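You operate a simulated robot arm through the tools that you are given. There is no shell and no other tool.

The job below is to be done with a simulated two-armed robot. You get a single attempt, and the scene is never put back.

Task
Vacuum the blue-coil bag for 15 seconds, then vent and open the packer.
Fine: turn the mains on and leave it on; the bag stays inside.

Only the result counts: the job must be done as asked and must still hold three seconds after the hand-in. Knocking over, shifting, dropping, spilling or breaking anything else fails it.

Robot
Two 7-joint arms with fingered hands on one trunk that stands fixed in place. Base frame: the origin is at the foot of the trunk, x ahead of it, y to its left, z up. Readings come in cm, rad, newtons and seconds.
The left shoulder is at [7, 16.9, 129.3], the right one opposite. With the tool pointing down near the work surface each hand reaches from about 10 to 62 cm from the base axis, measured 20 degrees to its own side. Payload 3.4 kg a hand.
Tool frame (each hand has its own): the origin (TCP) lies between the finger pads and is the grasp point; the fingertips stand 2.3 cm ahead of it; z points along the fingers, y is the line along which they close. The gripper opens to 11.6 cm; its body begins 6.5 cm behind the TCP. The gripper is a hand of 4 fingers: y runs from the thumb to the fingers, the wrist lies at [0, 0, -21.1] in the tool frame, and closing takes about 1.5 s.
Orientation is that of the tool frame in the base frame, as a unit quaternion [x, y, z, w]. With the fingers straight down and closing along the base's y, the tool's x points along the base's -x, its y along +y and its z along -z.

Tools
- The arms move only by the tool play_rows. It takes "left_increments", "right_increments" or both (then of equal length, played together; a hand with none holds still); each is one flat list of numbers, 7 for each row, row after row: the turn, a rotation vector about the tool's x, y, z in units of 5 degrees (1.0 is 5 degrees), then the shift along the tool's x, y, z in units of 40 mm (1.0 is 40 mm), then the finger opening in cm, from 0 to 11.6. In form: [rx, ry, rz, x, y, z, claw, rx, ry, rz, x, y, z, claw, ...]. A call has 1 to 20 rows; each row shifts and turns the commanded pose from where the row before left it, along the tool's axes as they then stand. A call with a number of a shift or a turn outside -1 to 1 is refused whole. A row lasts 0.2 s, in which the tool goes at most 5 cm and 0.15 rad; a call with a longer step from one row to the next is refused whole, and so is a gripper value outside its range. Where a pose cannot be reached the arm comes as near as it can. A force on the tool above 90 N (or 10 N above the force at the start of the call, whichever is more), or a blocked arm, ends the call early, and 0.2 s more pass. The fingers move at their own pace (about 15.3 cm/s each) and stop on an object; they squeeze with about 24 N. The grip force told is the motor's: it shows also when the fingers shut on nothing. Time passes only in rows, and 0.2 s behind the last, so rows that do not move let the fingers close. It gives the time, the measured TCP pose, the force on the tool (base axes), the opening and the grip force at its end, in the units of the frame above (readings bear some noise), with the torque about the TCP (base axes, N m) and any sound that the robot's microphone picked up.
- Cameras (640 x 400 px; columns grow to the right, rows downward): "scene" is now at [14.36, 2.04, 149.6]; the picture's right is [0.25, -0.97, 0.00], its down [-0.68, -0.17, -0.71] and it looks along [0.69, 0.18, -0.71] (base axes); focal length 220 px, centre (320, 200). "left" rides on the left gripper at [-6.9, 0.1, -9] in its tool frame; the picture's right is [-0.01, -1.00, 0.00], its down [0.79, -0.01, -0.61] and it looks along [0.61, -0.01, 0.79] (tool axes); focal length 251 px, centre (320, 200). "right" rides on the right gripper at [6.9, 0.1, -9] in its tool frame; the picture's right is [-0.01, 1.00, 0.00], its down [-0.79, -0.01, -0.61] and it looks along [-0.61, -0.01, 0.80] (tool axes); focal length 251 px, centre (320, 200). There is no depth. A picture from a camera that has moved, and an enlarged one, comes with that camera's place and axes in the base frame and with its lens. The place of the scene camera against the robot may be out by one fixed shift of up to 2.5 cm in any direction.
- capture(camera): a new picture of that camera. The clock stands still meanwhile.
- slide_trunk(by): slides the trunk up (or, below 0, down) by that many cm; the arms and the scene camera ride with it, the base frame stays. It gives what a move gives, with no picture.
- grasp_type(shape, hand): the hand has 4 fingers and takes this shape, open, in about a second: jaw (thumb against the fingers, like two jaws); tri (thumb and two fingers); tip (a fingertip pinch); poke (one finger out to press); point (the index stretched); flat (the hand flat); cup (the hand cupped); fist (a fist). The gripper value then closes the fingers along that shape, each until it touches; the sizes above hold for jaw. It gives what a move gives, with no picture.
- pan_tilt(pan, tilt): turns the head with the scene camera to pan (to the left, within 1.501 rad either way) and tilt (down, from -0.506 to 1.204), counted from straight ahead of the robot. It gives what a move gives.
- enlarge(camera, box): a new picture of the part [left, top, right, bottom] of that camera's present view, enlarged. The clock stands still meanwhile.
- finish_job(): hands the job in; it is judged then, once.

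Nothing tells you positions but the pictures and the camera data. Unless the task says otherwise, let go and move clear before handing in.

The tools are called after "Emit:" as name(argument=value, ...) on one line, values as JSON. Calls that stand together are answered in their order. play_rows: Moves the arms, as the interface text tells. Its arguments: {"type":"object","properties":{"left_increments":{"type":"array","items":{"type":"number"}},"right_increments":{"type":"array","items":{"type":"number"}}},"required":[]} The other tools are called the same way: slide_trunk (by) moves the trunk up or down; grasp_type (shape, hand) gives the hand a shape; pan_tilt (pan, tilt) turns the head that bears the scene camera; capture (camera) takes a picture; enlarge (camera, box) takes an enlarged picture of a part of a camera's view; finish_job () hands the job in.

At the start:

```text
clock: 0.0
left_ee_pos: [41.1, 33.03, 133.6]
left_ee_rot: [-0.001, 1.0, 0.0, 0.0]
left_contact_force: [-0.6, -0.4, 0.8]
left_ft_torque: [0.01, -0.01, 0.02]
left_grip_width: 11.61
left_finger_force: 0.1
left_shape: jaw
right_ee_pos: [28.13, -4.04, 134.29]
right_ee_rot: [0.0, 1.0, 0.0, 0.0]
right_contact_force: [-0.8, -0.4, -0.2]
right_ft_torque: [-0.02, 0.01, 0.01]
right_grip_width: 11.57
right_finger_force: 0.1
right_shape: jaw
trunk travel left (down, up): [-80.0, 14.0]
head pan, tilt (commanded): [0.25, 0.784]
```

scene: 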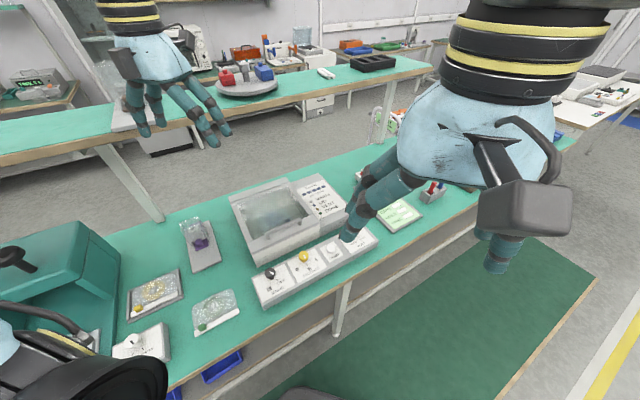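
right: 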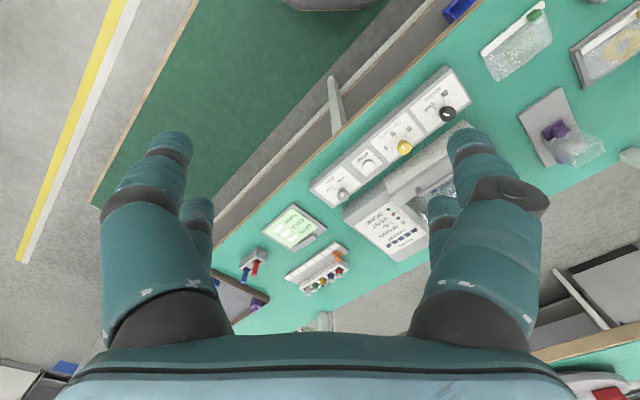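
left: 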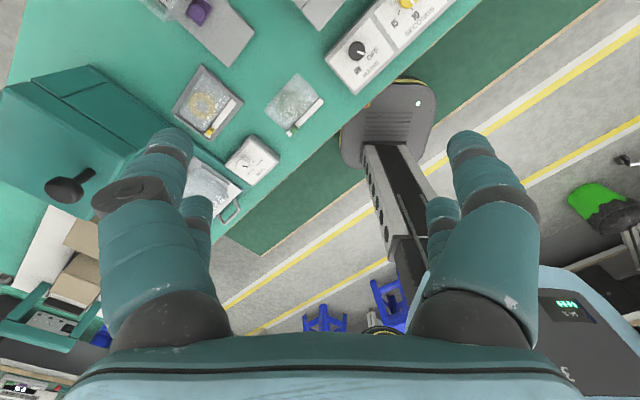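

I see a bench with a vacuum packer (open tray), a control strip with knobs, several bags on the bench and a chamber on the left. I'll zoom in to read the controls and identify the bags.

Emit:
enlarge(camera="scene", box=[220, 160, 420, 310])

Emit:
enlarge(camera="scene", box=[0, 200, 260, 400])

Emit:
enlarge(camera="right", box=[300, 60, 480, 270])

Emit:
enlarge(camera="right", box=[200, 180, 380, 330])

Emit:
enlarge(camera="left", box=[150, 0, 450, 200])

```text
2.67 times, centred on (320, 235) of scene
camera zoom: at [14.36, 2.04, 149.6], right [0.25, -0.97, 0.0], down [-0.68, -0.17, -0.71], along [0.69, 0.18, -0.71], focal length 587 px, centre (320, 107)
```

zoom: 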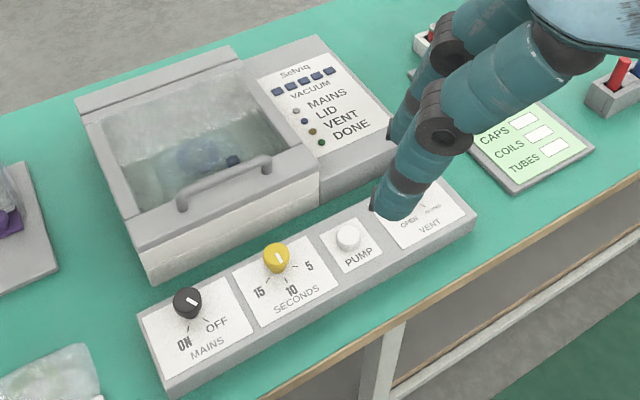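

```text
2.00 times, centred on (130, 300) of scene
camera zoom: at [14.36, 2.04, 149.6], right [0.25, -0.97, 0.0], down [-0.68, -0.17, -0.71], along [0.69, 0.18, -0.71], focal length 440 px, centre (700, 0)
```

zoom: 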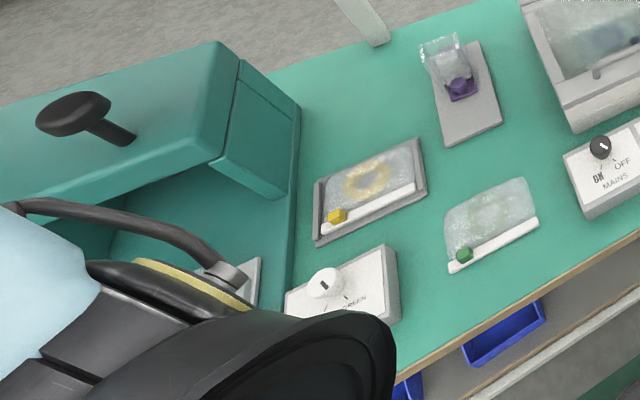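

```text
1.90 times, centred on (390, 165) of right
camera zoom: at [21.3, -3.82, 143.28], right [0.01, 1.0, 0.0], down [0.79, -0.01, 0.61], along [0.61, -0.01, -0.8], focal length 479 px, centre (187, 267)
```

zoom: 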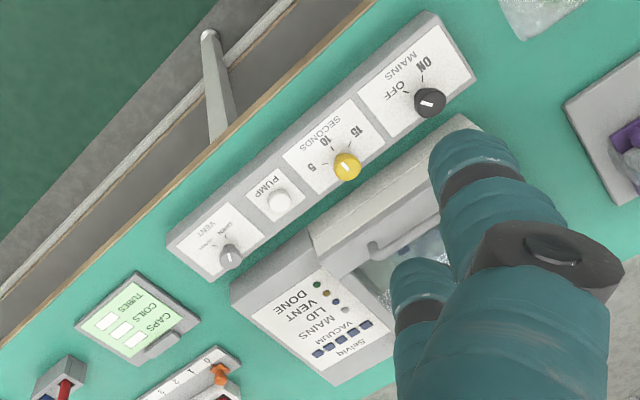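

```text
2.67 times, centred on (290, 255) of right
camera zoom: at [21.3, -3.82, 143.28], right [0.01, 1.0, 0.0], down [0.79, -0.01, 0.61], along [0.61, -0.01, -0.8], focal length 670 px, centre (400, 53)
```

zoom: 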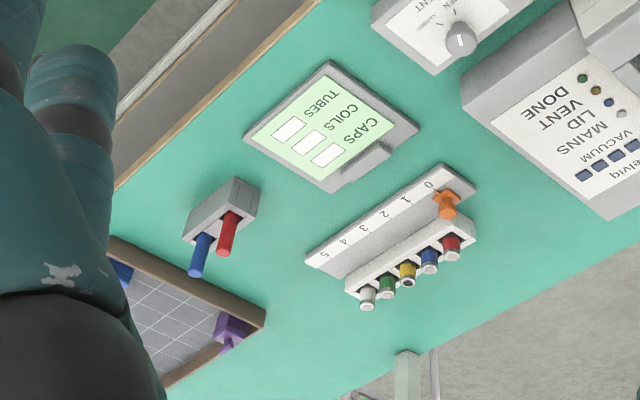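

```text
2.00 times, centred on (300, 100) of left
camera zoom: at [47.84, 33.03, 142.88], right [0.01, -1.0, 0.0], down [-0.79, -0.01, 0.61], along [-0.61, -0.01, -0.79], focal length 503 px, centre (360, 400)
```

zoom: 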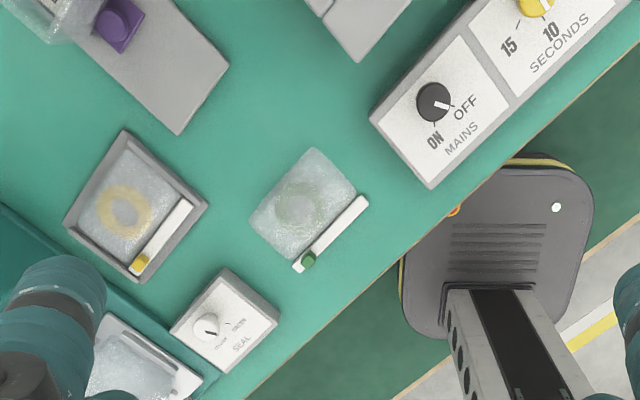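

The bench is turned by about 45°, and the blue coil seems to be in the packer under a clear lid. I'll zoom tighter on the knobs, the lid and the lights before moving.

Emit:
enlarge(camera="scene", box=[250, 240, 330, 310])

Emit:
enlarge(camera="scene", box=[225, 170, 325, 250])

Emit:
enlarge(camera="scene", box=[295, 170, 365, 225])

Emit:
enlarge(camera="right", box=[305, 120, 415, 210])

Emit:
enlarge(camera="right", box=[380, 60, 480, 140])

```text
5.71 times, centred on (290, 275) of scene
camera zoom: at [14.36, 2.04, 149.6], right [0.25, -0.97, 0.0], down [-0.68, -0.17, -0.71], along [0.69, 0.18, -0.71], focal length 1258 px, centre (491, -229)
```

zoom: 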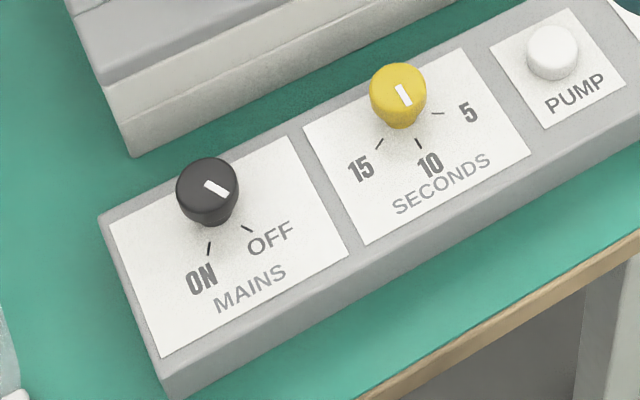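

```text
5.00 times, centred on (275, 210) of scene
camera zoom: at [14.36, 2.04, 149.6], right [0.25, -0.97, 0.0], down [-0.68, -0.17, -0.71], along [0.69, 0.18, -0.71], focal length 1100 px, centre (545, 150)
```

zoom: 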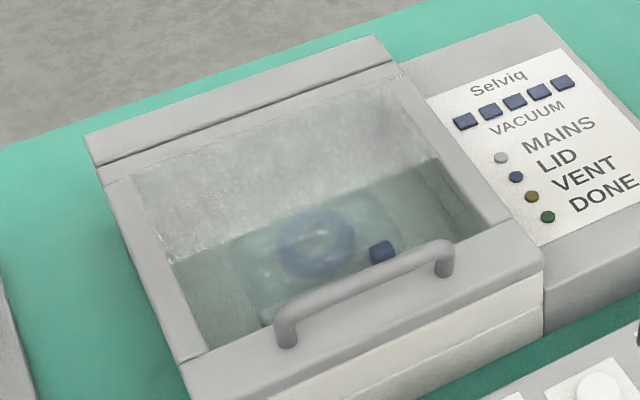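

```text
7.27 times, centred on (330, 198) of scene
camera zoom: at [14.36, 2.04, 149.6], right [0.25, -0.97, 0.0], down [-0.68, -0.17, -0.71], along [0.69, 0.18, -0.71], focal length 1601 px, centre (247, 218)
```

zoom: 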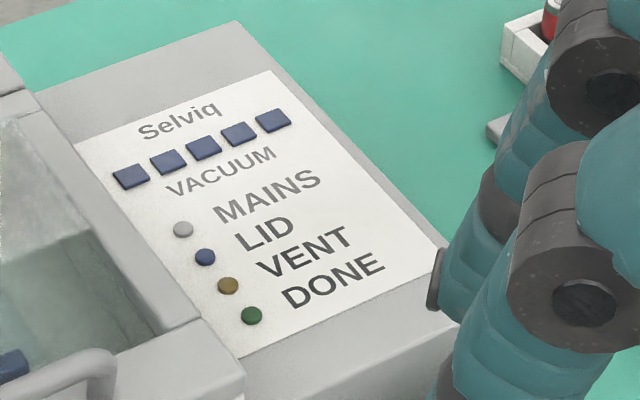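

```text
4.44 times, centred on (360, 165) of right
camera zoom: at [21.3, -3.82, 143.28], right [0.01, 1.0, 0.0], down [0.79, -0.01, 0.61], along [0.61, -0.01, -0.8], focal length 1118 px, centre (142, 356)
```

zoom: 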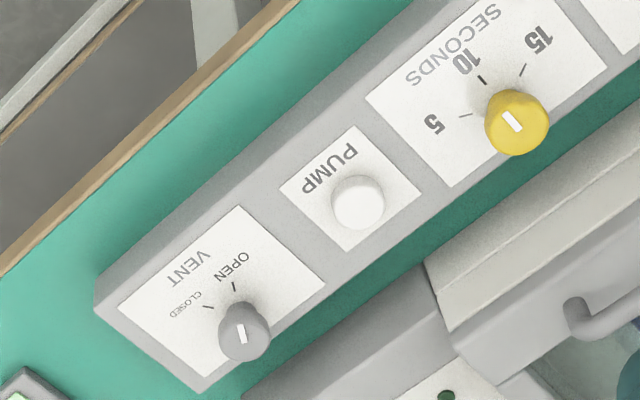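

```text
5.00 times, centred on (430, 100) of right
camera zoom: at [21.3, -3.82, 143.28], right [0.01, 1.0, 0.0], down [0.79, -0.01, 0.61], along [0.61, -0.01, -0.8], focal length 1257 px, centre (-230, 700)
```

zoom: 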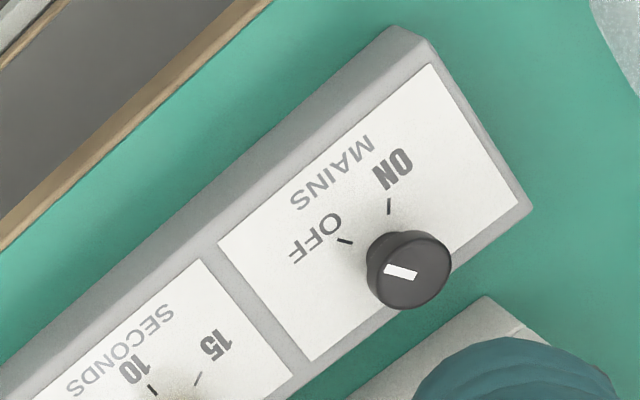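

The mains is at OFF, the seconds knob at 10, and the vent looks set to OPEN; the lid is down over the blue-coil bag. I'll pull the right hand back out of the view and take pictures again.

Emit:
play_rows(right_increments=[0, 0, 0, 0, -1, 0, 11.6, 0, 0, 0, 0, -1, 0, 11.6, 0, 0, 0, 0, -1, 0, 11.6, 0, 0, 0, 0, -1, 0, 11.6, 0, 0, 0, 0, -1, 0, 11.6])

Emit:
capture(camera="scene")

Emit:
capture(camera="right")

```text
clock: 1.2
left_ee_pos: [41.02, 32.77, 133.84]
left_ee_rot: [0.0, 1.0, 0.001, 0.002]
left_contact_force: [0.2, 0.3, -0.2]
left_ft_torque: [0.03, 0.02, 0.03]
left_grip_width: 11.57
left_finger_force: 0.0
left_shape: jaw
right_ee_pos: [27.7, -24.38, 134.31]
right_ee_rot: [-0.001, 1.0, 0.001, 0.0]
right_contact_force: [-0.3, 0.8, 0.1]
right_ft_torque: [0.01, -0.04, -0.01]
right_grip_width: 11.56
right_finger_force: 0.1
right_shape: jaw
trunk travel left (down, up): [-80.0, 14.0]
head pan, tilt (commanded): [0.25, 0.784]
```

```text
taken
camera scene: at [14.21, 1.81, 149.61], right [0.25, -0.97, 0.0], down [-0.68, -0.17, -0.71], along [0.69, 0.18, -0.71], focal length 220 px, centre (320, 200)
```

scene: 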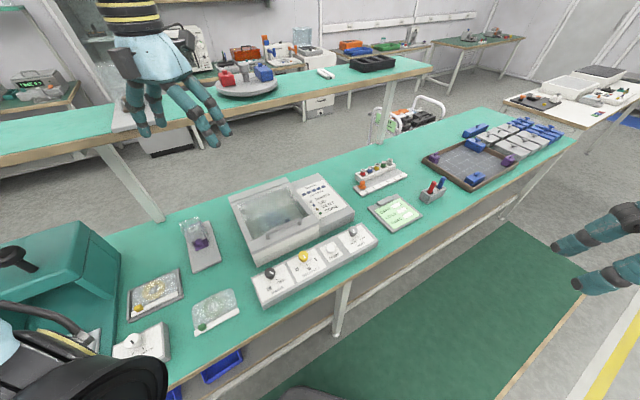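

```text
taken
camera right: at [21.01, -24.31, 143.35], right [0.01, 1.0, 0.0], down [0.79, -0.01, 0.61], along [0.61, 0.0, -0.79], focal length 251 px, centre (320, 200)
```

right: 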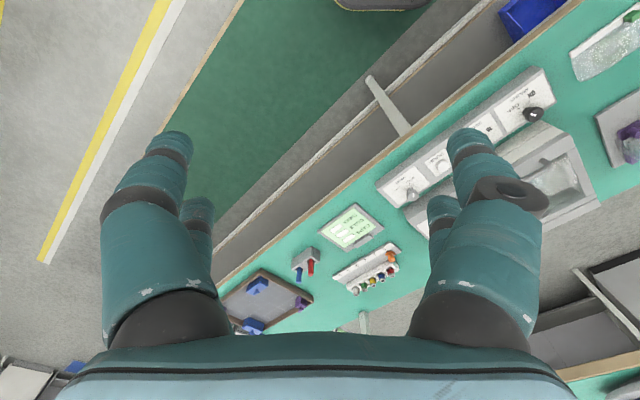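

The view is clear now. I'll look left to see where the left elbow stands relative to the teal press, and zoom on the vent knob.

Emit:
enlarge(camera="scene", box=[310, 215, 390, 265])

Emit:
pan_tilt(pan=1.2, tilt=0.8)

Emit:
capture(camera="scene")

```text
8.00 times, centred on (350, 240) of scene
camera zoom: at [14.21, 1.81, 149.61], right [0.25, -0.97, 0.0], down [-0.68, -0.17, -0.71], along [0.69, 0.18, -0.71], focal length 1761 px, centre (80, -120)
```

zoom: 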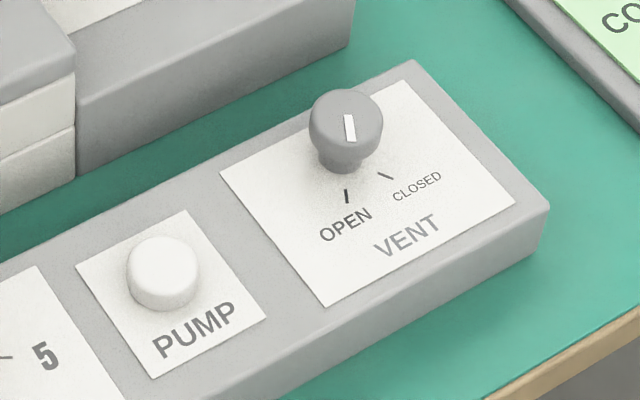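

```text
clock: 2.4
left_ee_pos: [41.06, 32.88, 133.8]
left_ee_rot: [0.0, 1.0, -0.001, 0.0]
left_contact_force: [-0.4, 0.5, 0.4]
left_ft_torque: [0.01, 0.01, 0.01]
left_grip_width: 11.59
left_finger_force: 0.0
left_shape: jaw
right_ee_pos: [27.99, -24.21, 134.5]
right_ee_rot: [0.0, 1.0, 0.0, 0.0]
right_contact_force: [0.1, -1.1, 0.1]
right_ft_torque: [0.02, 0.0, -0.02]
right_grip_width: 11.58
right_finger_force: 0.0
right_shape: jaw
trunk travel left (down, up): [-80.0, 14.0]
head pan, tilt (commanded): [1.201, 0.799]
```

```text
taken
camera scene: at [9.38, 7.49, 149.48], right [0.93, -0.36, 0.0], down [-0.26, -0.67, -0.7], along [0.25, 0.65, -0.72], focal length 220 px, centre (320, 200)
```

scene: 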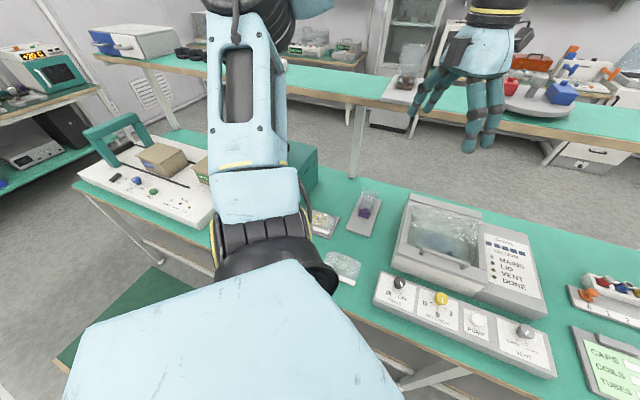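

The elbow stands out to the left near the press, so I'll leave the trunk where it is for now. I'll try the "tip" and "tri" shapes on the left hand in free air to see which suits the small round knobs.

Emit:
grasp_type(shape="tip", hand="left")

Emit:
capture(camera="left")

Emit:
enlarge(camera="scene", box=[380, 20, 560, 170])

Emit:
grasp_type(shape="tri", hand="left")

Emit:
capture(camera="left")

Emit:
enlarge(camera="scene", box=[380, 20, 560, 170])

```text
clock: 3.3
left_ee_pos: [41.06, 32.97, 133.74]
left_ee_rot: [0.0, 1.0, 0.001, 0.001]
left_contact_force: [0.3, 0.2, 0.0]
left_ft_torque: [0.01, 0.02, 0.0]
left_grip_width: 11.59
left_finger_force: 0.1
left_shape: tip
right_ee_pos: [27.98, -24.25, 134.31]
right_ee_rot: [0.0, 1.0, 0.0, 0.0]
right_contact_force: [0.2, -0.8, -0.4]
right_ft_torque: [0.0, -0.02, 0.0]
right_grip_width: 11.6
right_finger_force: 0.1
right_shape: jaw
trunk travel left (down, up): [-80.0, 14.0]
head pan, tilt (commanded): [1.201, 0.799]
```

```text
taken
camera left: at [47.84, 33.02, 142.88], right [0.01, -1.0, 0.0], down [-0.79, -0.01, 0.61], along [-0.61, -0.01, -0.79], focal length 251 px, centre (320, 200)
```

left: 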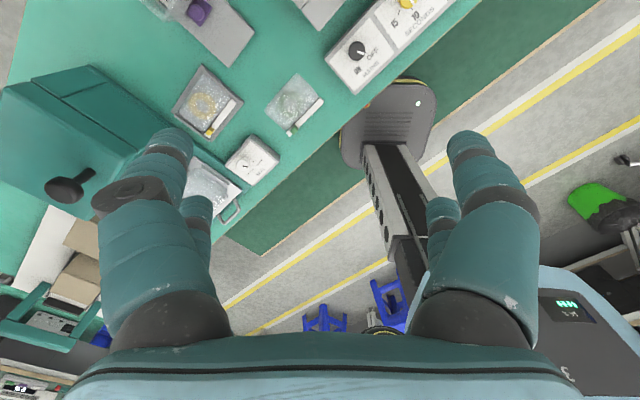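

```text
2.67 times, centred on (470, 95) of scene
camera zoom: at [9.4, 7.54, 149.48], right [0.93, -0.36, 0.0], down [-0.26, -0.67, -0.7], along [0.25, 0.65, -0.72], focal length 587 px, centre (-80, 480)
```

zoom: 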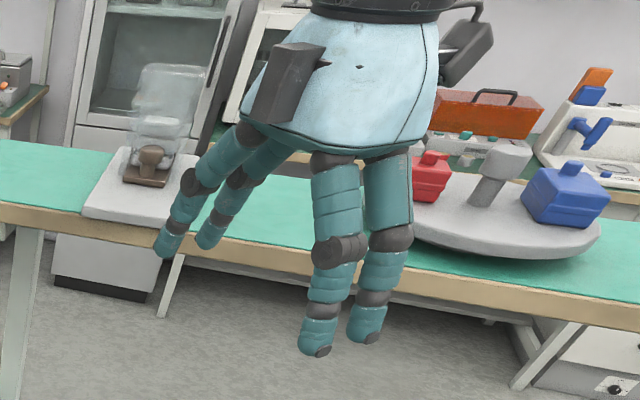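

```text
clock: 4.2
left_ee_pos: [41.01, 32.88, 133.75]
left_ee_rot: [0.0, 1.0, 0.0, 0.0]
left_contact_force: [-0.7, -0.7, -0.3]
left_ft_torque: [0.01, -0.01, -0.01]
left_grip_width: 11.58
left_finger_force: 0.1
left_shape: tri
right_ee_pos: [28.0, -24.27, 134.48]
right_ee_rot: [0.0, 1.0, 0.001, 0.0]
right_contact_force: [0.0, 1.2, 0.8]
right_ft_torque: [0.0, -0.01, 0.0]
right_grip_width: 11.6
right_finger_force: 0.0
right_shape: jaw
trunk travel left (down, up): [-80.0, 14.0]
head pan, tilt (commanded): [1.201, 0.799]
```

```text
taken
camera left: at [47.83, 33.01, 142.88], right [0.01, -1.0, 0.0], down [-0.79, -0.01, 0.61], along [-0.61, -0.01, -0.8], focal length 251 px, centre (320, 200)
```

left: 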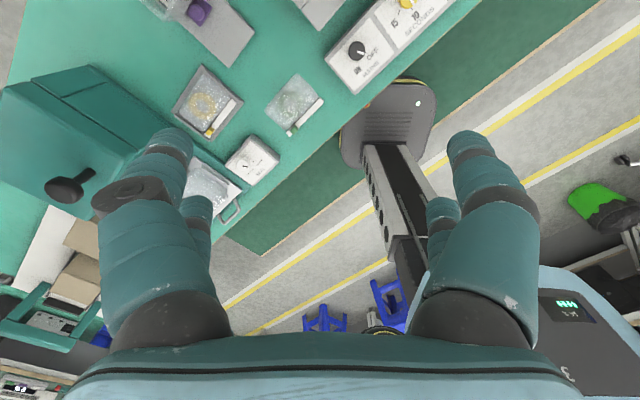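

```text
2.67 times, centred on (470, 95) of scene
camera zoom: at [9.39, 7.53, 149.48], right [0.93, -0.36, 0.0], down [-0.26, -0.67, -0.7], along [0.25, 0.65, -0.72], focal length 587 px, centre (-80, 480)
```

zoom: 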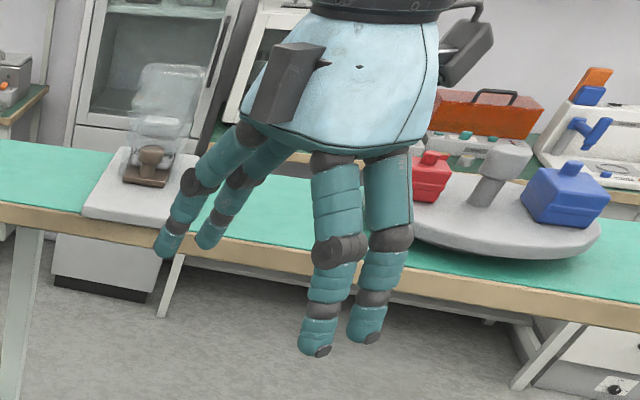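

The open shapes look the same, so I'll close each partly to 4 cm to see the fingertip pattern.

Emit:
play_rows(left_increments=[0, 0, 0, 0, 0, 0, 4, 0, 0, 0, 0, 0, 0, 4, 0, 0, 0, 0, 0, 0, 4, 0, 0, 0, 0, 0, 0, 4, 0, 0, 0, 0, 0, 0, 4])

Emit:
capture(camera="left")

Emit:
enlarge(camera="scene", box=[380, 20, 560, 170])

Emit:
grasp_type(shape="tip", hand="left")

Emit:
play_rows(left_increments=[0, 0, 0, 0, 0, 0, 4, 0, 0, 0, 0, 0, 0, 4, 0, 0, 0, 0, 0, 0, 4, 0, 0, 0, 0, 0, 0, 4, 0, 0, 0, 0, 0, 0, 4])

Emit:
capture(camera="left")

Emit:
enlarge(camera="scene", box=[380, 20, 560, 170])

Emit:
grasp_type(shape="jaw", hand="left")

Emit:
play_rows(left_increments=[0, 0, 0, 0, 0, 0, 4, 0, 0, 0, 0, 0, 0, 4, 0, 0, 0, 0, 0, 0, 4, 0, 0, 0, 0, 0, 0, 4, 0, 0, 0, 0, 0, 0, 4])

Emit:
capture(camera="left")

Emit:
enlarge(camera="scene", box=[380, 20, 560, 170])

```text
clock: 5.4
left_ee_pos: [41.16, 32.99, 133.77]
left_ee_rot: [0.001, 1.0, 0.0, 0.0]
left_contact_force: [-0.9, 0.1, -0.4]
left_ft_torque: [-0.05, 0.0, -0.02]
left_grip_width: 4.07
left_finger_force: 0.1
left_shape: tri
right_ee_pos: [27.99, -24.2, 134.48]
right_ee_rot: [-0.001, 1.0, 0.0, -0.001]
right_contact_force: [-0.5, 0.8, -1.2]
right_ft_torque: [-0.01, -0.01, -0.01]
right_grip_width: 11.6
right_finger_force: 0.1
right_shape: jaw
trunk travel left (down, up): [-80.0, 14.0]
head pan, tilt (commanded): [1.201, 0.799]
```

```text
taken
camera left: at [47.83, 33.02, 142.88], right [0.01, -1.0, 0.0], down [-0.79, -0.01, 0.61], along [-0.61, -0.01, -0.8], focal length 251 px, centre (320, 200)
```

left: 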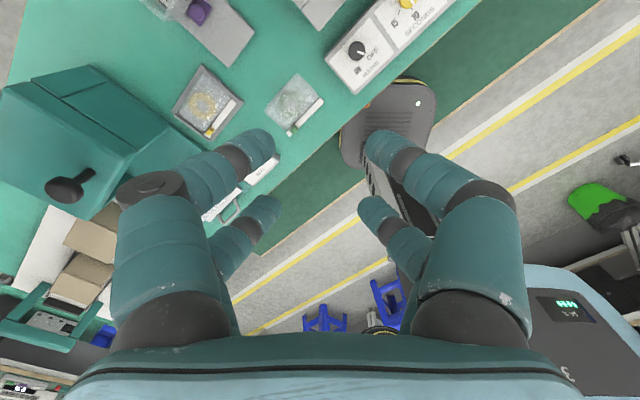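

```text
2.67 times, centred on (470, 95) of scene
camera zoom: at [9.39, 7.53, 149.48], right [0.93, -0.36, 0.0], down [-0.26, -0.67, -0.7], along [0.25, 0.65, -0.72], focal length 587 px, centre (-80, 480)
```

zoom: 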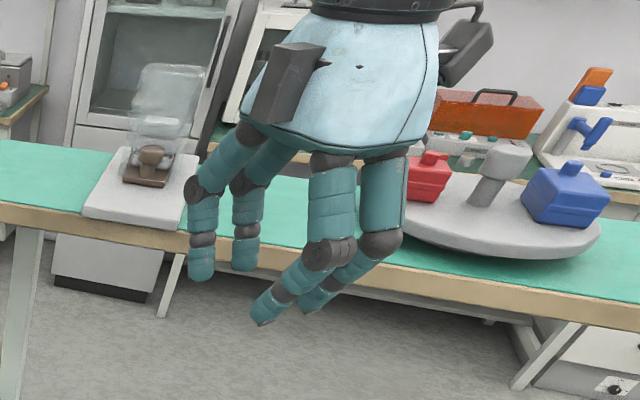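

```text
clock: 6.3
left_ee_pos: [40.84, 32.99, 133.71]
left_ee_rot: [0.0, 1.0, 0.0, -0.001]
left_contact_force: [0.4, 0.5, 0.3]
left_ft_torque: [-0.01, -0.02, -0.01]
left_grip_width: 11.59
left_finger_force: 0.0
left_shape: tip
right_ee_pos: [27.99, -24.23, 134.42]
right_ee_rot: [0.0, 1.0, 0.0, 0.0]
right_contact_force: [0.9, -0.2, 0.5]
right_ft_torque: [0.01, -0.02, -0.02]
right_grip_width: 11.58
right_finger_force: 0.1
right_shape: jaw
trunk travel left (down, up): [-80.0, 14.0]
head pan, tilt (commanded): [1.201, 0.799]
```

```text
clock: 7.5
left_ee_pos: [41.1, 32.95, 133.78]
left_ee_rot: [0.0, 1.0, 0.0, 0.0]
left_contact_force: [-1.0, 0.8, 0.3]
left_ft_torque: [0.0, 0.0, -0.02]
left_grip_width: 4.05
left_finger_force: 0.0
left_shape: tip
right_ee_pos: [28.0, -24.34, 134.3]
right_ee_rot: [0.0, 1.0, 0.0, 0.0]
right_contact_force: [1.0, -0.4, -0.6]
right_ft_torque: [-0.03, 0.01, -0.01]
right_grip_width: 11.6
right_finger_force: 0.0
right_shape: jaw
trunk travel left (down, up): [-80.0, 14.0]
head pan, tilt (commanded): [1.201, 0.799]
```

```text
taken
camera left: at [47.83, 33.02, 142.88], right [0.01, -1.0, 0.0], down [-0.79, -0.01, 0.61], along [-0.61, -0.01, -0.79], focal length 251 px, centre (320, 200)
```

left: 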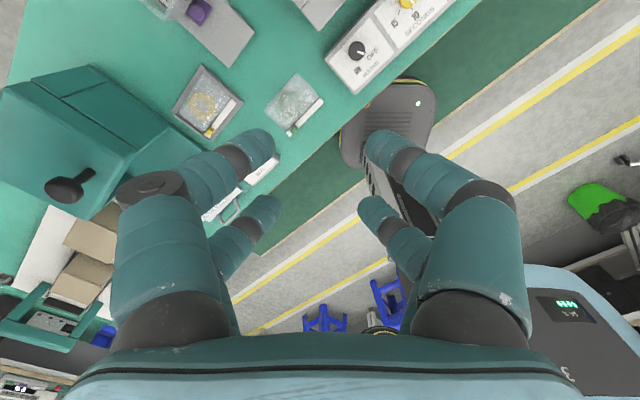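

```text
2.67 times, centred on (470, 95) of scene
camera zoom: at [9.39, 7.53, 149.48], right [0.93, -0.36, 0.0], down [-0.26, -0.67, -0.7], along [0.25, 0.65, -0.72], focal length 587 px, centre (-80, 480)
```

zoom: 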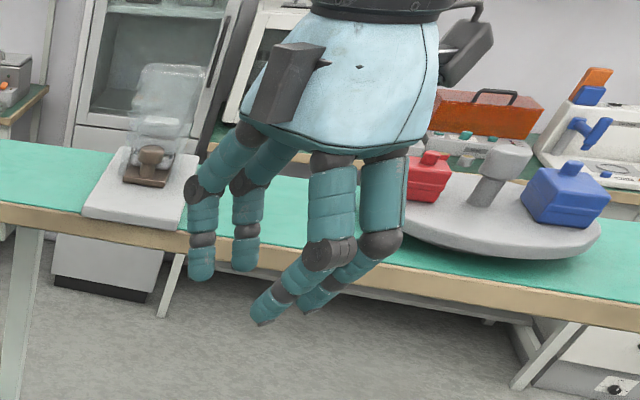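

```text
clock: 8.4
left_ee_pos: [41.08, 32.92, 133.85]
left_ee_rot: [0.0, 1.0, 0.0, 0.0]
left_contact_force: [-0.3, -0.3, -0.5]
left_ft_torque: [0.02, -0.01, 0.0]
left_grip_width: 11.63
left_finger_force: 0.0
left_shape: jaw
right_ee_pos: [27.99, -24.2, 134.47]
right_ee_rot: [0.0, 1.0, 0.0, 0.0]
right_contact_force: [0.1, -1.1, -0.2]
right_ft_torque: [0.0, -0.02, 0.0]
right_grip_width: 11.58
right_finger_force: 0.1
right_shape: jaw
trunk travel left (down, up): [-80.0, 14.0]
head pan, tilt (commanded): [1.201, 0.799]
```

```text
clock: 9.6
left_ee_pos: [41.16, 32.99, 133.73]
left_ee_rot: [0.0, 1.0, 0.0, 0.0]
left_contact_force: [-0.3, 0.0, 0.5]
left_ft_torque: [0.0, 0.01, 0.01]
left_grip_width: 4.04
left_finger_force: 0.0
left_shape: jaw
right_ee_pos: [28.02, -24.15, 134.4]
right_ee_rot: [0.0, 1.0, 0.001, -0.001]
right_contact_force: [0.4, -0.7, 0.1]
right_ft_torque: [0.0, -0.01, 0.0]
right_grip_width: 11.59
right_finger_force: 0.1
right_shape: jaw
trunk travel left (down, up): [-80.0, 14.0]
head pan, tilt (commanded): [1.201, 0.799]
```

```text
taken
camera left: at [47.83, 33.02, 142.88], right [0.01, -1.0, 0.0], down [-0.79, -0.01, 0.61], along [-0.61, -0.01, -0.79], focal length 251 px, centre (320, 200)
```

left: 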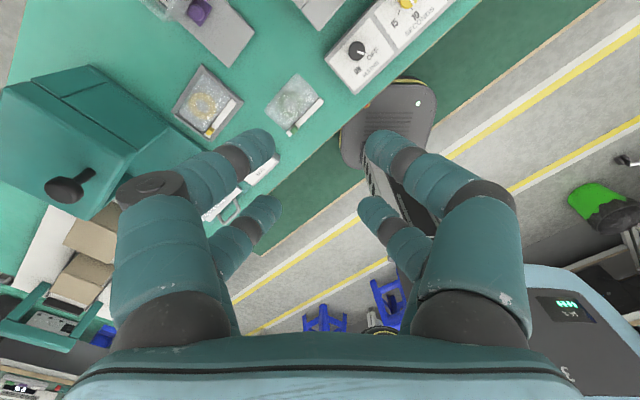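

```text
2.67 times, centred on (470, 95) of scene
camera zoom: at [9.39, 7.53, 149.48], right [0.93, -0.36, 0.0], down [-0.26, -0.67, -0.7], along [0.25, 0.65, -0.72], focal length 587 px, centre (-80, 480)
```

zoom: 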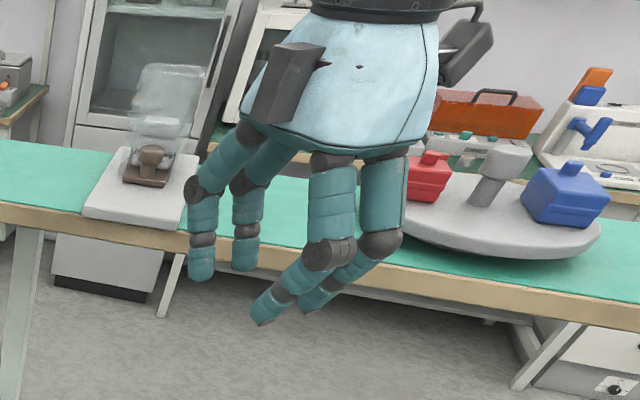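

All three shapes close as two opposing finger pairs, so the jaw will cage a round knob. I'll bring the left hand over the PUMP area, yawed 45°, at about z=108 so its camera looks along the control strip.

Emit:
play_rows(left_increments=[0, 0, 0, -0.38, -0.686, 0.722, 11.6, 0, 0, 0, -0.38, -0.686, 0.722, 11.6, 0, 0, 0, -0.38, -0.686, 0.722, 11.6, 0, 0, 0, -0.38, -0.686, 0.722, 11.6, 0, 0, 0, -0.38, -0.686, 0.722, 11.6, 0, 0, 0, -0.38, -0.686, 0.722, 11.6, 0, 0, 0, -0.38, -0.686, 0.722, 11.6, 0, 0, 0, -0.38, -0.686, 0.722, 11.6, 0, 0, 0, -0.38, -0.686, 0.722, 11.6])

Emit:
pan_tilt(pan=0.4, tilt=0.784)

Emit:
capture(camera="scene")

```text
clock: 11.6
left_ee_pos: [49.42, 14.28, 109.57]
left_ee_rot: [0.0, 1.0, -0.001, 0.001]
left_contact_force: [0.5, -0.6, -0.1]
left_ft_torque: [-0.02, -0.03, 0.02]
left_grip_width: 11.58
left_finger_force: 0.0
left_shape: jaw
left hand out of reach, approached as far as the arm can: row 7, 8, 9
right_ee_pos: [27.96, -24.41, 134.41]
right_ee_rot: [0.0, 1.0, 0.0, 0.0]
right_contact_force: [0.0, -0.6, 0.2]
right_ft_torque: [0.02, -0.02, -0.01]
right_grip_width: 11.58
right_finger_force: 0.0
right_shape: jaw
trunk travel left (down, up): [-80.0, 14.0]
head pan, tilt (commanded): [1.201, 0.799]
```

```text
clock: 12.8
left_ee_pos: [49.36, 14.16, 109.65]
left_ee_rot: [0.0, 1.0, -0.001, 0.001]
left_contact_force: [0.0, 0.4, -0.1]
left_ft_torque: [-0.01, -0.03, -0.01]
left_grip_width: 11.57
left_finger_force: 0.1
left_shape: jaw
right_ee_pos: [27.93, -24.23, 134.35]
right_ee_rot: [0.0, 1.0, 0.0, 0.0]
right_contact_force: [0.0, 0.0, -0.8]
right_ft_torque: [0.02, -0.02, -0.02]
right_grip_width: 11.61
right_finger_force: 0.1
right_shape: jaw
trunk travel left (down, up): [-80.0, 14.0]
head pan, tilt (commanded): [0.4, 0.784]
```

```text
taken
camera scene: at [13.96, 3.18, 149.6], right [0.39, -0.92, 0.0], down [-0.65, -0.28, -0.71], along [0.65, 0.28, -0.71], focal length 220 px, centre (320, 200)
```

scene: 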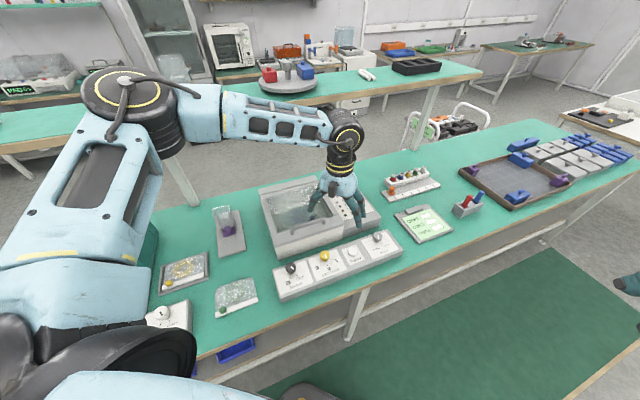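

The left arm stopped short at (49.4, 14.3, 109.6) in this posture. I'll turn the hand 45° toward the bench's axis and see whether it then gets to the commanded point.

Emit:
play_rows(left_increments=[0, 0, 1, 0, 0, 0, 11.6, 0, 0, 1, 0, 0, 0, 11.6, 0, 0, 1, 0, 0, 0, 11.6, 0, 0, 1, 0, 0, 0, 11.6, 0, 0, 1, 0, 0, 0, 11.6, 0, 0, 1, 0, 0, 0, 11.6, 0, 0, 1, 0, 0, 0, 11.6, 0, 0, 1, 0, 0, 0, 11.6, 0, 0, 1, 0, 0, 0, 11.6])

Emit:
capture(camera="left")

Emit:
capture(camera="scene")

```text
clock: 14.8
left_ee_pos: [49.26, 14.29, 109.36]
left_ee_rot: [0.383, 0.924, 0.0, 0.0]
left_contact_force: [-1.0, -0.9, 0.5]
left_ft_torque: [0.02, 0.01, -0.01]
left_grip_width: 11.59
left_finger_force: 0.0
left_shape: jaw
left hand out of reach, approached as far as the arm can: row 4
right_ee_pos: [27.96, -24.3, 134.41]
right_ee_rot: [0.001, 1.0, 0.001, 0.0]
right_contact_force: [-0.4, 0.0, 0.6]
right_ft_torque: [0.01, 0.01, 0.0]
right_grip_width: 11.58
right_finger_force: 0.0
right_shape: jaw
trunk travel left (down, up): [-80.0, 14.0]
head pan, tilt (commanded): [0.4, 0.784]
```

```text
taken
camera left: at [54.13, 9.46, 118.49], right [-0.7, -0.71, 0.0], down [-0.57, 0.56, 0.61], along [-0.43, 0.42, -0.8], focal length 251 px, centre (320, 200)
```

left: 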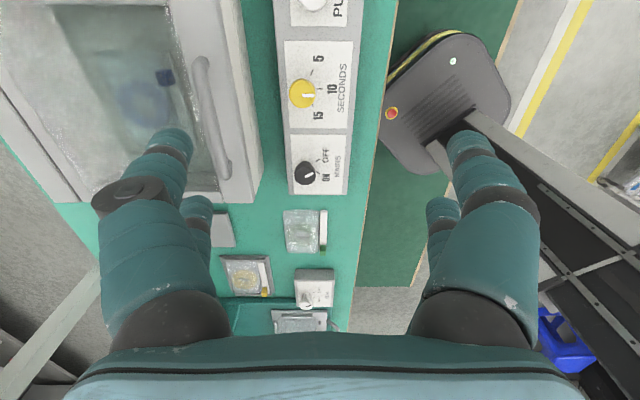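

```text
taken
camera scene: at [13.98, 3.17, 149.6], right [0.39, -0.92, 0.0], down [-0.65, -0.27, -0.71], along [0.65, 0.28, -0.71], focal length 220 px, centre (320, 200)
```

scene: 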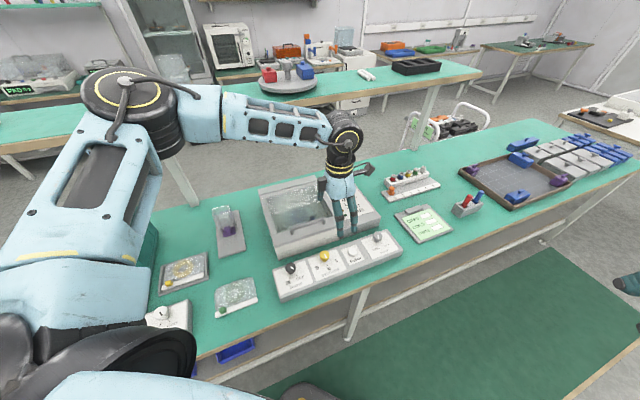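

The commanded pose follows the reached one, and the hand camera is now lined up with the strip (strip axis at −45° in the base). I'll zoom here to measure the knobs, their ticks and the packer edges.

Emit:
enlarge(camera="left", box=[270, 60, 370, 200])

Emit:
enlarge(camera="left", box=[190, 0, 390, 125])

Emit:
enlarge(camera="left", box=[0, 0, 280, 220])

```text
2.86 times, centred on (320, 130) of left
camera zoom: at [54.13, 9.46, 118.49], right [-0.7, -0.71, 0.0], down [-0.57, 0.56, 0.61], along [-0.43, 0.42, -0.8], focal length 718 px, centre (320, 400)
```

zoom: 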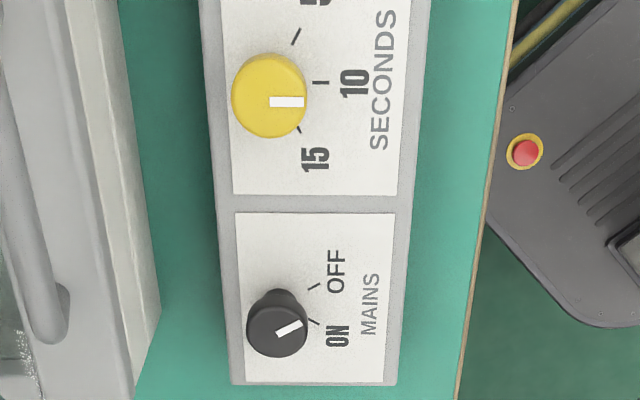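

```text
3.20 times, centred on (290, 62) of left
camera zoom: at [54.13, 9.46, 118.49], right [-0.7, -0.71, 0.0], down [-0.57, 0.56, 0.61], along [-0.43, 0.42, -0.8], focal length 805 px, centre (416, 640)
```

zoom: 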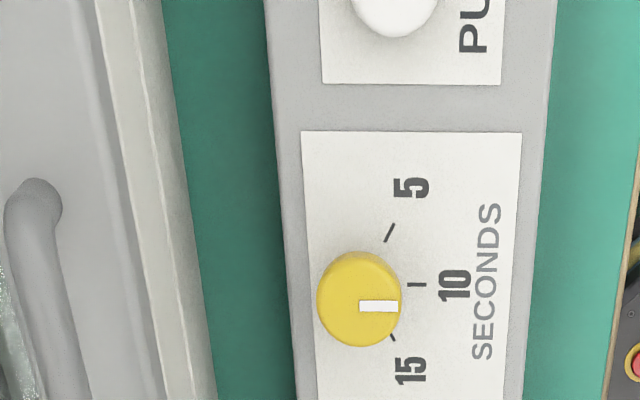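

```text
1.82 times, centred on (140, 110) of left
camera zoom: at [54.13, 9.46, 118.49], right [-0.7, -0.71, 0.0], down [-0.57, 0.56, 0.61], along [-0.43, 0.42, -0.8], focal length 457 px, centre (647, 364)
```

zoom: 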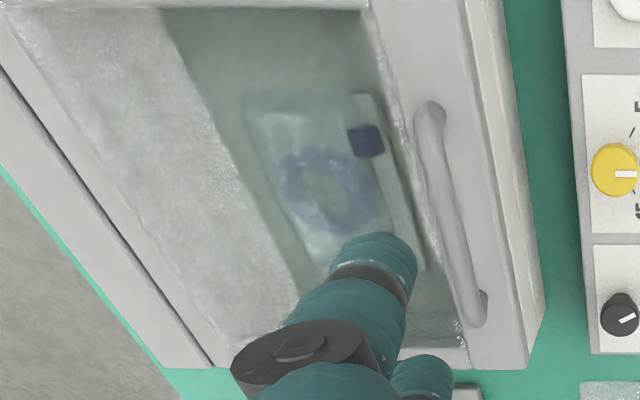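

Measured in bench axes (s along the strip, n toward the back): mains knob top at s=10.8, n=46.9, z=85.4; seconds knob at s=22.9, n=47.0; packer front at n≈55, lid top z≈87, handle at n≈57, z≈90. Each knob step is 60°. I'll lower the left hand over the seconds knob and check how well it reaches.

Emit:
play_rows(left_increments=[0, 0, 0, 0, 0, 0.8, 11.6, 0, 0, 0, 0, 0, 0.8, 11.6, 0, 0, 0, 0, 0, 0.8, 11.6, 0, 0, 0, -0.5, 0, 0, 11.6, 0, 0, 0, -0.5, 0, 0, 11.6])

```text
clock: 16.0
left_ee_pos: [48.1, 16.35, 102.91]
left_ee_rot: [0.383, 0.924, 0.0, 0.001]
left_contact_force: [0.1, 0.3, -0.2]
left_ft_torque: [-0.01, -0.01, -0.05]
left_grip_width: 11.57
left_finger_force: 0.1
left_shape: jaw
left hand out of reach, approached as far as the arm can: row 1, 2, 3, 4, 5
right_ee_pos: [27.9, -24.29, 134.38]
right_ee_rot: [0.0, 1.0, -0.001, 0.0]
right_contact_force: [0.6, 0.7, 0.6]
right_ft_torque: [0.02, -0.04, -0.01]
right_grip_width: 11.59
right_finger_force: 0.1
right_shape: jaw
trunk travel left (down, up): [-80.0, 14.0]
head pan, tilt (commanded): [0.4, 0.784]
```

Going down, the arm sits at its limit (shoulder-to-wrist about 42 cm). I'll rise again and test how far the reach goes along the strip at a higher level, since sliding the trunk down would bring the same reach to the bench.

Emit:
play_rows(left_increments=[0, 0, 0, 0, 0, -1, 11.6, 0, 0, 0, 0, 0, -1, 11.6, 0, 0, 0, 0, 0, -1, 11.6, 0, 0, 0, 0, 0, -1, 11.6, 0, 0, 0, 0, 0, -1, 11.6, 0, 0, 0, 0, 0, -1, 11.6, 0, 0, 0, -1, 0, 0, 11.6, 0, 0, 0, -1, 0, 0, 11.6, 0, 0, 0, -1, 0, 0, 11.6, 0, 0, 0, -1, 0, 0, 11.6])

Emit:
capture(camera="scene")

Emit:
capture(camera="right")

```text
clock: 18.2
left_ee_pos: [50.23, 14.85, 124.89]
left_ee_rot: [0.383, 0.924, 0.0, 0.0]
left_contact_force: [-0.2, -0.1, -0.3]
left_ft_torque: [-0.03, 0.01, 0.05]
left_grip_width: 11.61
left_finger_force: 0.2
left_shape: jaw
left hand out of reach, approached as far as the arm can: row 7, 8, 9, 10
right_ee_pos: [28.06, -24.3, 134.36]
right_ee_rot: [0.0, 1.0, -0.001, -0.002]
right_contact_force: [0.4, -0.6, 0.0]
right_ft_torque: [0.01, 0.02, 0.0]
right_grip_width: 11.57
right_finger_force: 0.1
right_shape: jaw
trunk travel left (down, up): [-80.0, 14.0]
head pan, tilt (commanded): [0.4, 0.784]
```

```text
taken
camera scene: at [14.1, 3.16, 149.59], right [0.39, -0.92, 0.0], down [-0.65, -0.27, -0.71], along [0.65, 0.28, -0.71], focal length 220 px, centre (320, 200)
```

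scene: 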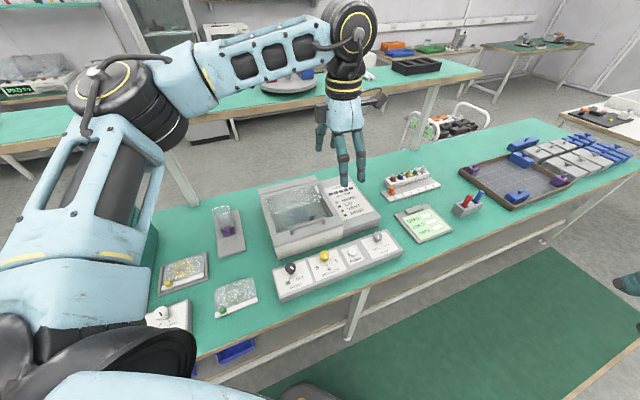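

```text
taken
camera right: at [21.28, -24.07, 143.35], right [0.01, 1.0, 0.0], down [0.8, -0.01, 0.61], along [0.61, -0.01, -0.8], focal length 251 px, centre (320, 200)
```

right: 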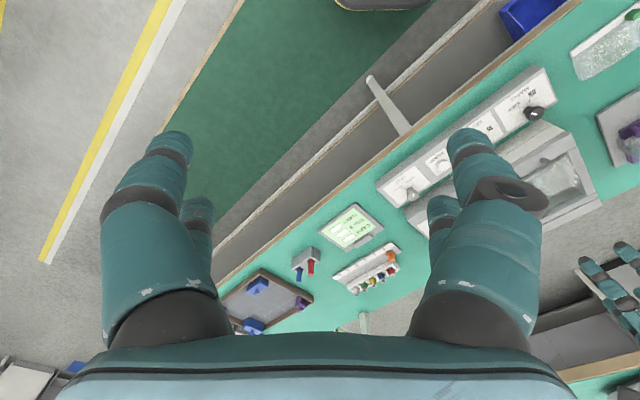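

At this level the limit along the strip is still s≈25. I'll test reach in the n direction (away, to the left), which the handle will need.

Emit:
play_rows(left_increments=[0, 0, 0, 0, 1, 0, 11.6, 0, 0, 0, 0, 1, 0, 11.6, 0, 0, 0, 0, 1, 0, 11.6])

Emit:
play_rows(left_increments=[0, 0, 0, 0, 0, 1, 11.6, 0, 0, 0, 0, 0, 1, 11.6, 0, 0, 0, 0, 0, 1, 11.6])

Emit:
capture(camera="scene")

```text
clock: 19.0
left_ee_pos: [57.01, 24.42, 124.07]
left_ee_rot: [0.382, 0.924, -0.001, 0.002]
left_contact_force: [-0.7, 0.6, 0.1]
left_ft_torque: [0.03, 0.0, -0.03]
left_grip_width: 11.56
left_finger_force: 0.0
left_shape: jaw
left hand out of reach, approached as far as the arm can: row 2, 3
right_ee_pos: [27.97, -24.24, 134.39]
right_ee_rot: [0.0, 1.0, 0.0, 0.001]
right_contact_force: [0.2, 0.0, -0.6]
right_ft_torque: [0.03, 0.02, -0.02]
right_grip_width: 11.62
right_finger_force: 0.1
right_shape: jaw
trunk travel left (down, up): [-80.0, 14.0]
head pan, tilt (commanded): [0.4, 0.784]
```

```text
clock: 19.8
left_ee_pos: [57.22, 24.86, 112.19]
left_ee_rot: [0.382, 0.924, -0.001, -0.001]
left_contact_force: [-0.7, -0.1, 0.2]
left_ft_torque: [0.0, 0.02, -0.01]
left_grip_width: 11.6
left_finger_force: 0.1
left_shape: jaw
right_ee_pos: [28.0, -24.26, 134.4]
right_ee_rot: [0.0, 1.0, -0.001, -0.001]
right_contact_force: [-0.3, 0.4, 0.7]
right_ft_torque: [-0.01, 0.03, 0.0]
right_grip_width: 11.55
right_finger_force: 0.1
right_shape: jaw
trunk travel left (down, up): [-80.0, 14.0]
head pan, tilt (commanded): [0.4, 0.784]
```

```text
taken
camera scene: at [14.09, 3.22, 149.6], right [0.39, -0.92, 0.0], down [-0.65, -0.27, -0.71], along [0.65, 0.28, -0.71], focal length 220 px, centre (320, 200)
```

scene: 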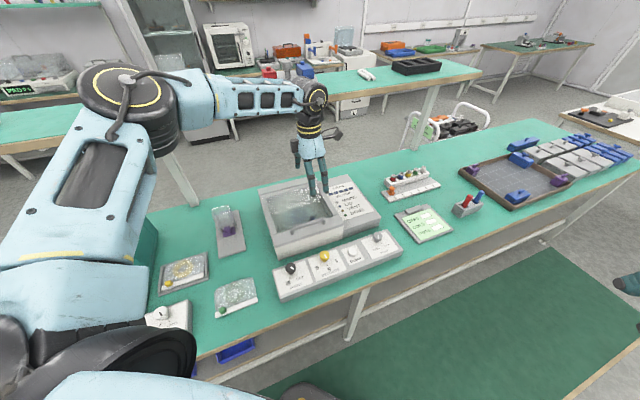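

The left arm reaches (57, 25) fine, so the limit is a joint limit on reaching inward rather than length. I'll try a different posture: raise, come back toward the body's middle line, then extend forward from there.

Emit:
play_rows(left_increments=[0, 0, 0, 0, 0, -0.92, 11.6, 0, 0, 0, 0, 0, -0.92, 11.6, 0, 0, 0, 0, 0, -0.92, 11.6, 0, 0, 0, 0, 0, -0.92, 11.6, 0, 0, 0, 0, 0, -0.92, 11.6, 0, 0, 0, 0.228, -0.975, 0, 11.6, 0, 0, 0, 0.228, -0.975, 0, 11.6, 0, 0, 0, 0.228, -0.975, 0, 11.6, 0, 0, 0, 0.228, -0.975, 0, 11.6, 0, 0, 0, 0.228, -0.975, 0, 11.6, 0, 0, 0, 0.228, -0.975, 0, 11.6, 0, 0, 0, 0.228, -0.975, 0, 11.6, 0, 0, 0, 0.228, -0.975, 0, 11.6])

Emit:
capture(camera="scene")

```text
clock: 22.6
left_ee_pos: [28.6, 7.65, 127.95]
left_ee_rot: [0.382, 0.924, 0.001, 0.0]
left_contact_force: [0.4, -1.1, 0.5]
left_ft_torque: [0.0, 0.01, 0.02]
left_grip_width: 11.62
left_finger_force: 0.1
left_shape: jaw
left hand out of reach, approached as far as the arm can: row 4, 5
right_ee_pos: [27.84, -24.35, 134.37]
right_ee_rot: [0.0, 1.0, 0.0, -0.001]
right_contact_force: [0.6, -0.4, -0.9]
right_ft_torque: [-0.02, 0.03, -0.01]
right_grip_width: 11.59
right_finger_force: 0.1
right_shape: jaw
trunk travel left (down, up): [-80.0, 14.0]
head pan, tilt (commanded): [0.4, 0.784]
```

```text
taken
camera scene: at [13.89, 3.09, 149.61], right [0.39, -0.92, 0.0], down [-0.65, -0.27, -0.71], along [0.65, 0.28, -0.71], focal length 220 px, centre (320, 200)
```

scene: 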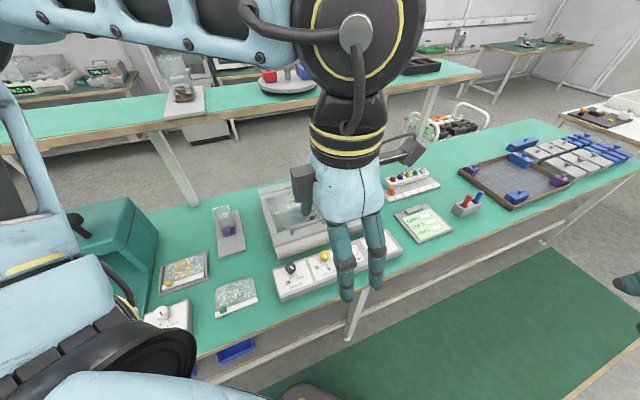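

I'm now at (28.6, 7.7). I'll extend straight ahead from here and see how far it goes.

Emit:
play_rows(left_increments=[0, 0, 0, -0.65, 0.65, 0, 11.6, 0, 0, 0, -0.65, 0.65, 0, 11.6, 0, 0, 0, -0.65, 0.65, 0, 11.6, 0, 0, 0, -0.65, 0.65, 0, 11.6, 0, 0, 0, -0.65, 0.65, 0, 11.6, 0, 0, 0, -0.65, 0.65, 0, 11.6, 0, 0, 0, -0.65, 0.65, 0, 11.6])

Emit:
capture(camera="scene")

```text
clock: 24.2
left_ee_pos: [47.04, 13.81, 128.81]
left_ee_rot: [0.381, 0.925, -0.002, 0.001]
left_contact_force: [-0.1, 1.1, -0.2]
left_ft_torque: [-0.03, 0.0, 0.0]
left_grip_width: 11.58
left_finger_force: 0.0
left_shape: jaw
left hand out of reach, approached as far as the arm can: row 3, 4, 5, 6, 7
right_ee_pos: [28.06, -24.21, 134.46]
right_ee_rot: [-0.001, 1.0, 0.0, 0.0]
right_contact_force: [0.1, 0.0, -0.2]
right_ft_torque: [-0.01, 0.02, -0.02]
right_grip_width: 11.6
right_finger_force: 0.1
right_shape: jaw
trunk travel left (down, up): [-80.0, 14.0]
head pan, tilt (commanded): [0.4, 0.784]
```

```text
taken
camera scene: at [14.02, 3.23, 149.6], right [0.39, -0.92, 0.0], down [-0.65, -0.27, -0.71], along [0.65, 0.28, -0.71], focal length 220 px, centre (320, 200)
```

scene: 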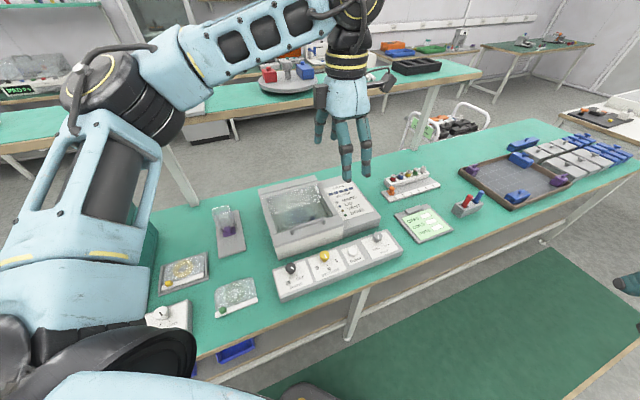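

The reach limit matches an upper arm that stops about 43° inward with the elbow at z≈139, so lowering the trunk will put the wrist level with the elbow at bench height. I'll slide the trunk down 28 cm, since everything beneath both hands is clear by that margin.

Emit:
slide_trunk(by=-14)

Emit:
capture(camera="scene")

```text
clock: 25.8
left_ee_pos: [46.99, 13.57, 114.77]
left_ee_rot: [0.381, 0.925, -0.002, 0.001]
left_contact_force: [0.4, 0.1, 0.8]
left_ft_torque: [0.01, 0.02, -0.01]
left_grip_width: 11.6
left_finger_force: 0.1
left_shape: jaw
right_ee_pos: [27.99, -24.18, 120.37]
right_ee_rot: [0.001, 1.0, 0.0, 0.0]
right_contact_force: [0.2, 0.3, 0.9]
right_ft_torque: [0.02, -0.03, 0.02]
right_grip_width: 11.59
right_finger_force: 0.0
right_shape: jaw
trunk travel left (down, up): [-66.0, 28.0]
head pan, tilt (commanded): [0.4, 0.784]
```

```text
taken
camera scene: at [13.97, 3.18, 135.61], right [0.39, -0.92, 0.0], down [-0.65, -0.27, -0.71], along [0.65, 0.28, -0.71], focal length 220 px, centre (320, 200)
```

scene: 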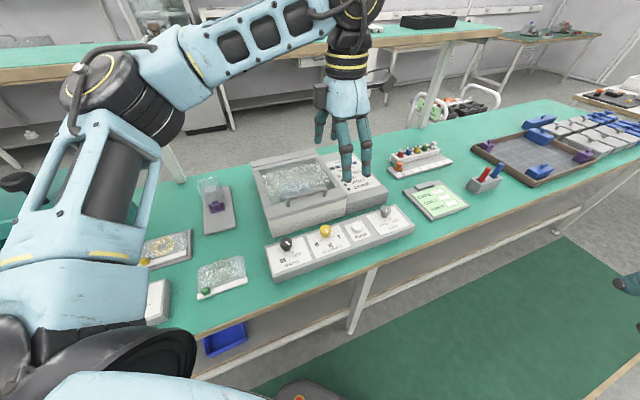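

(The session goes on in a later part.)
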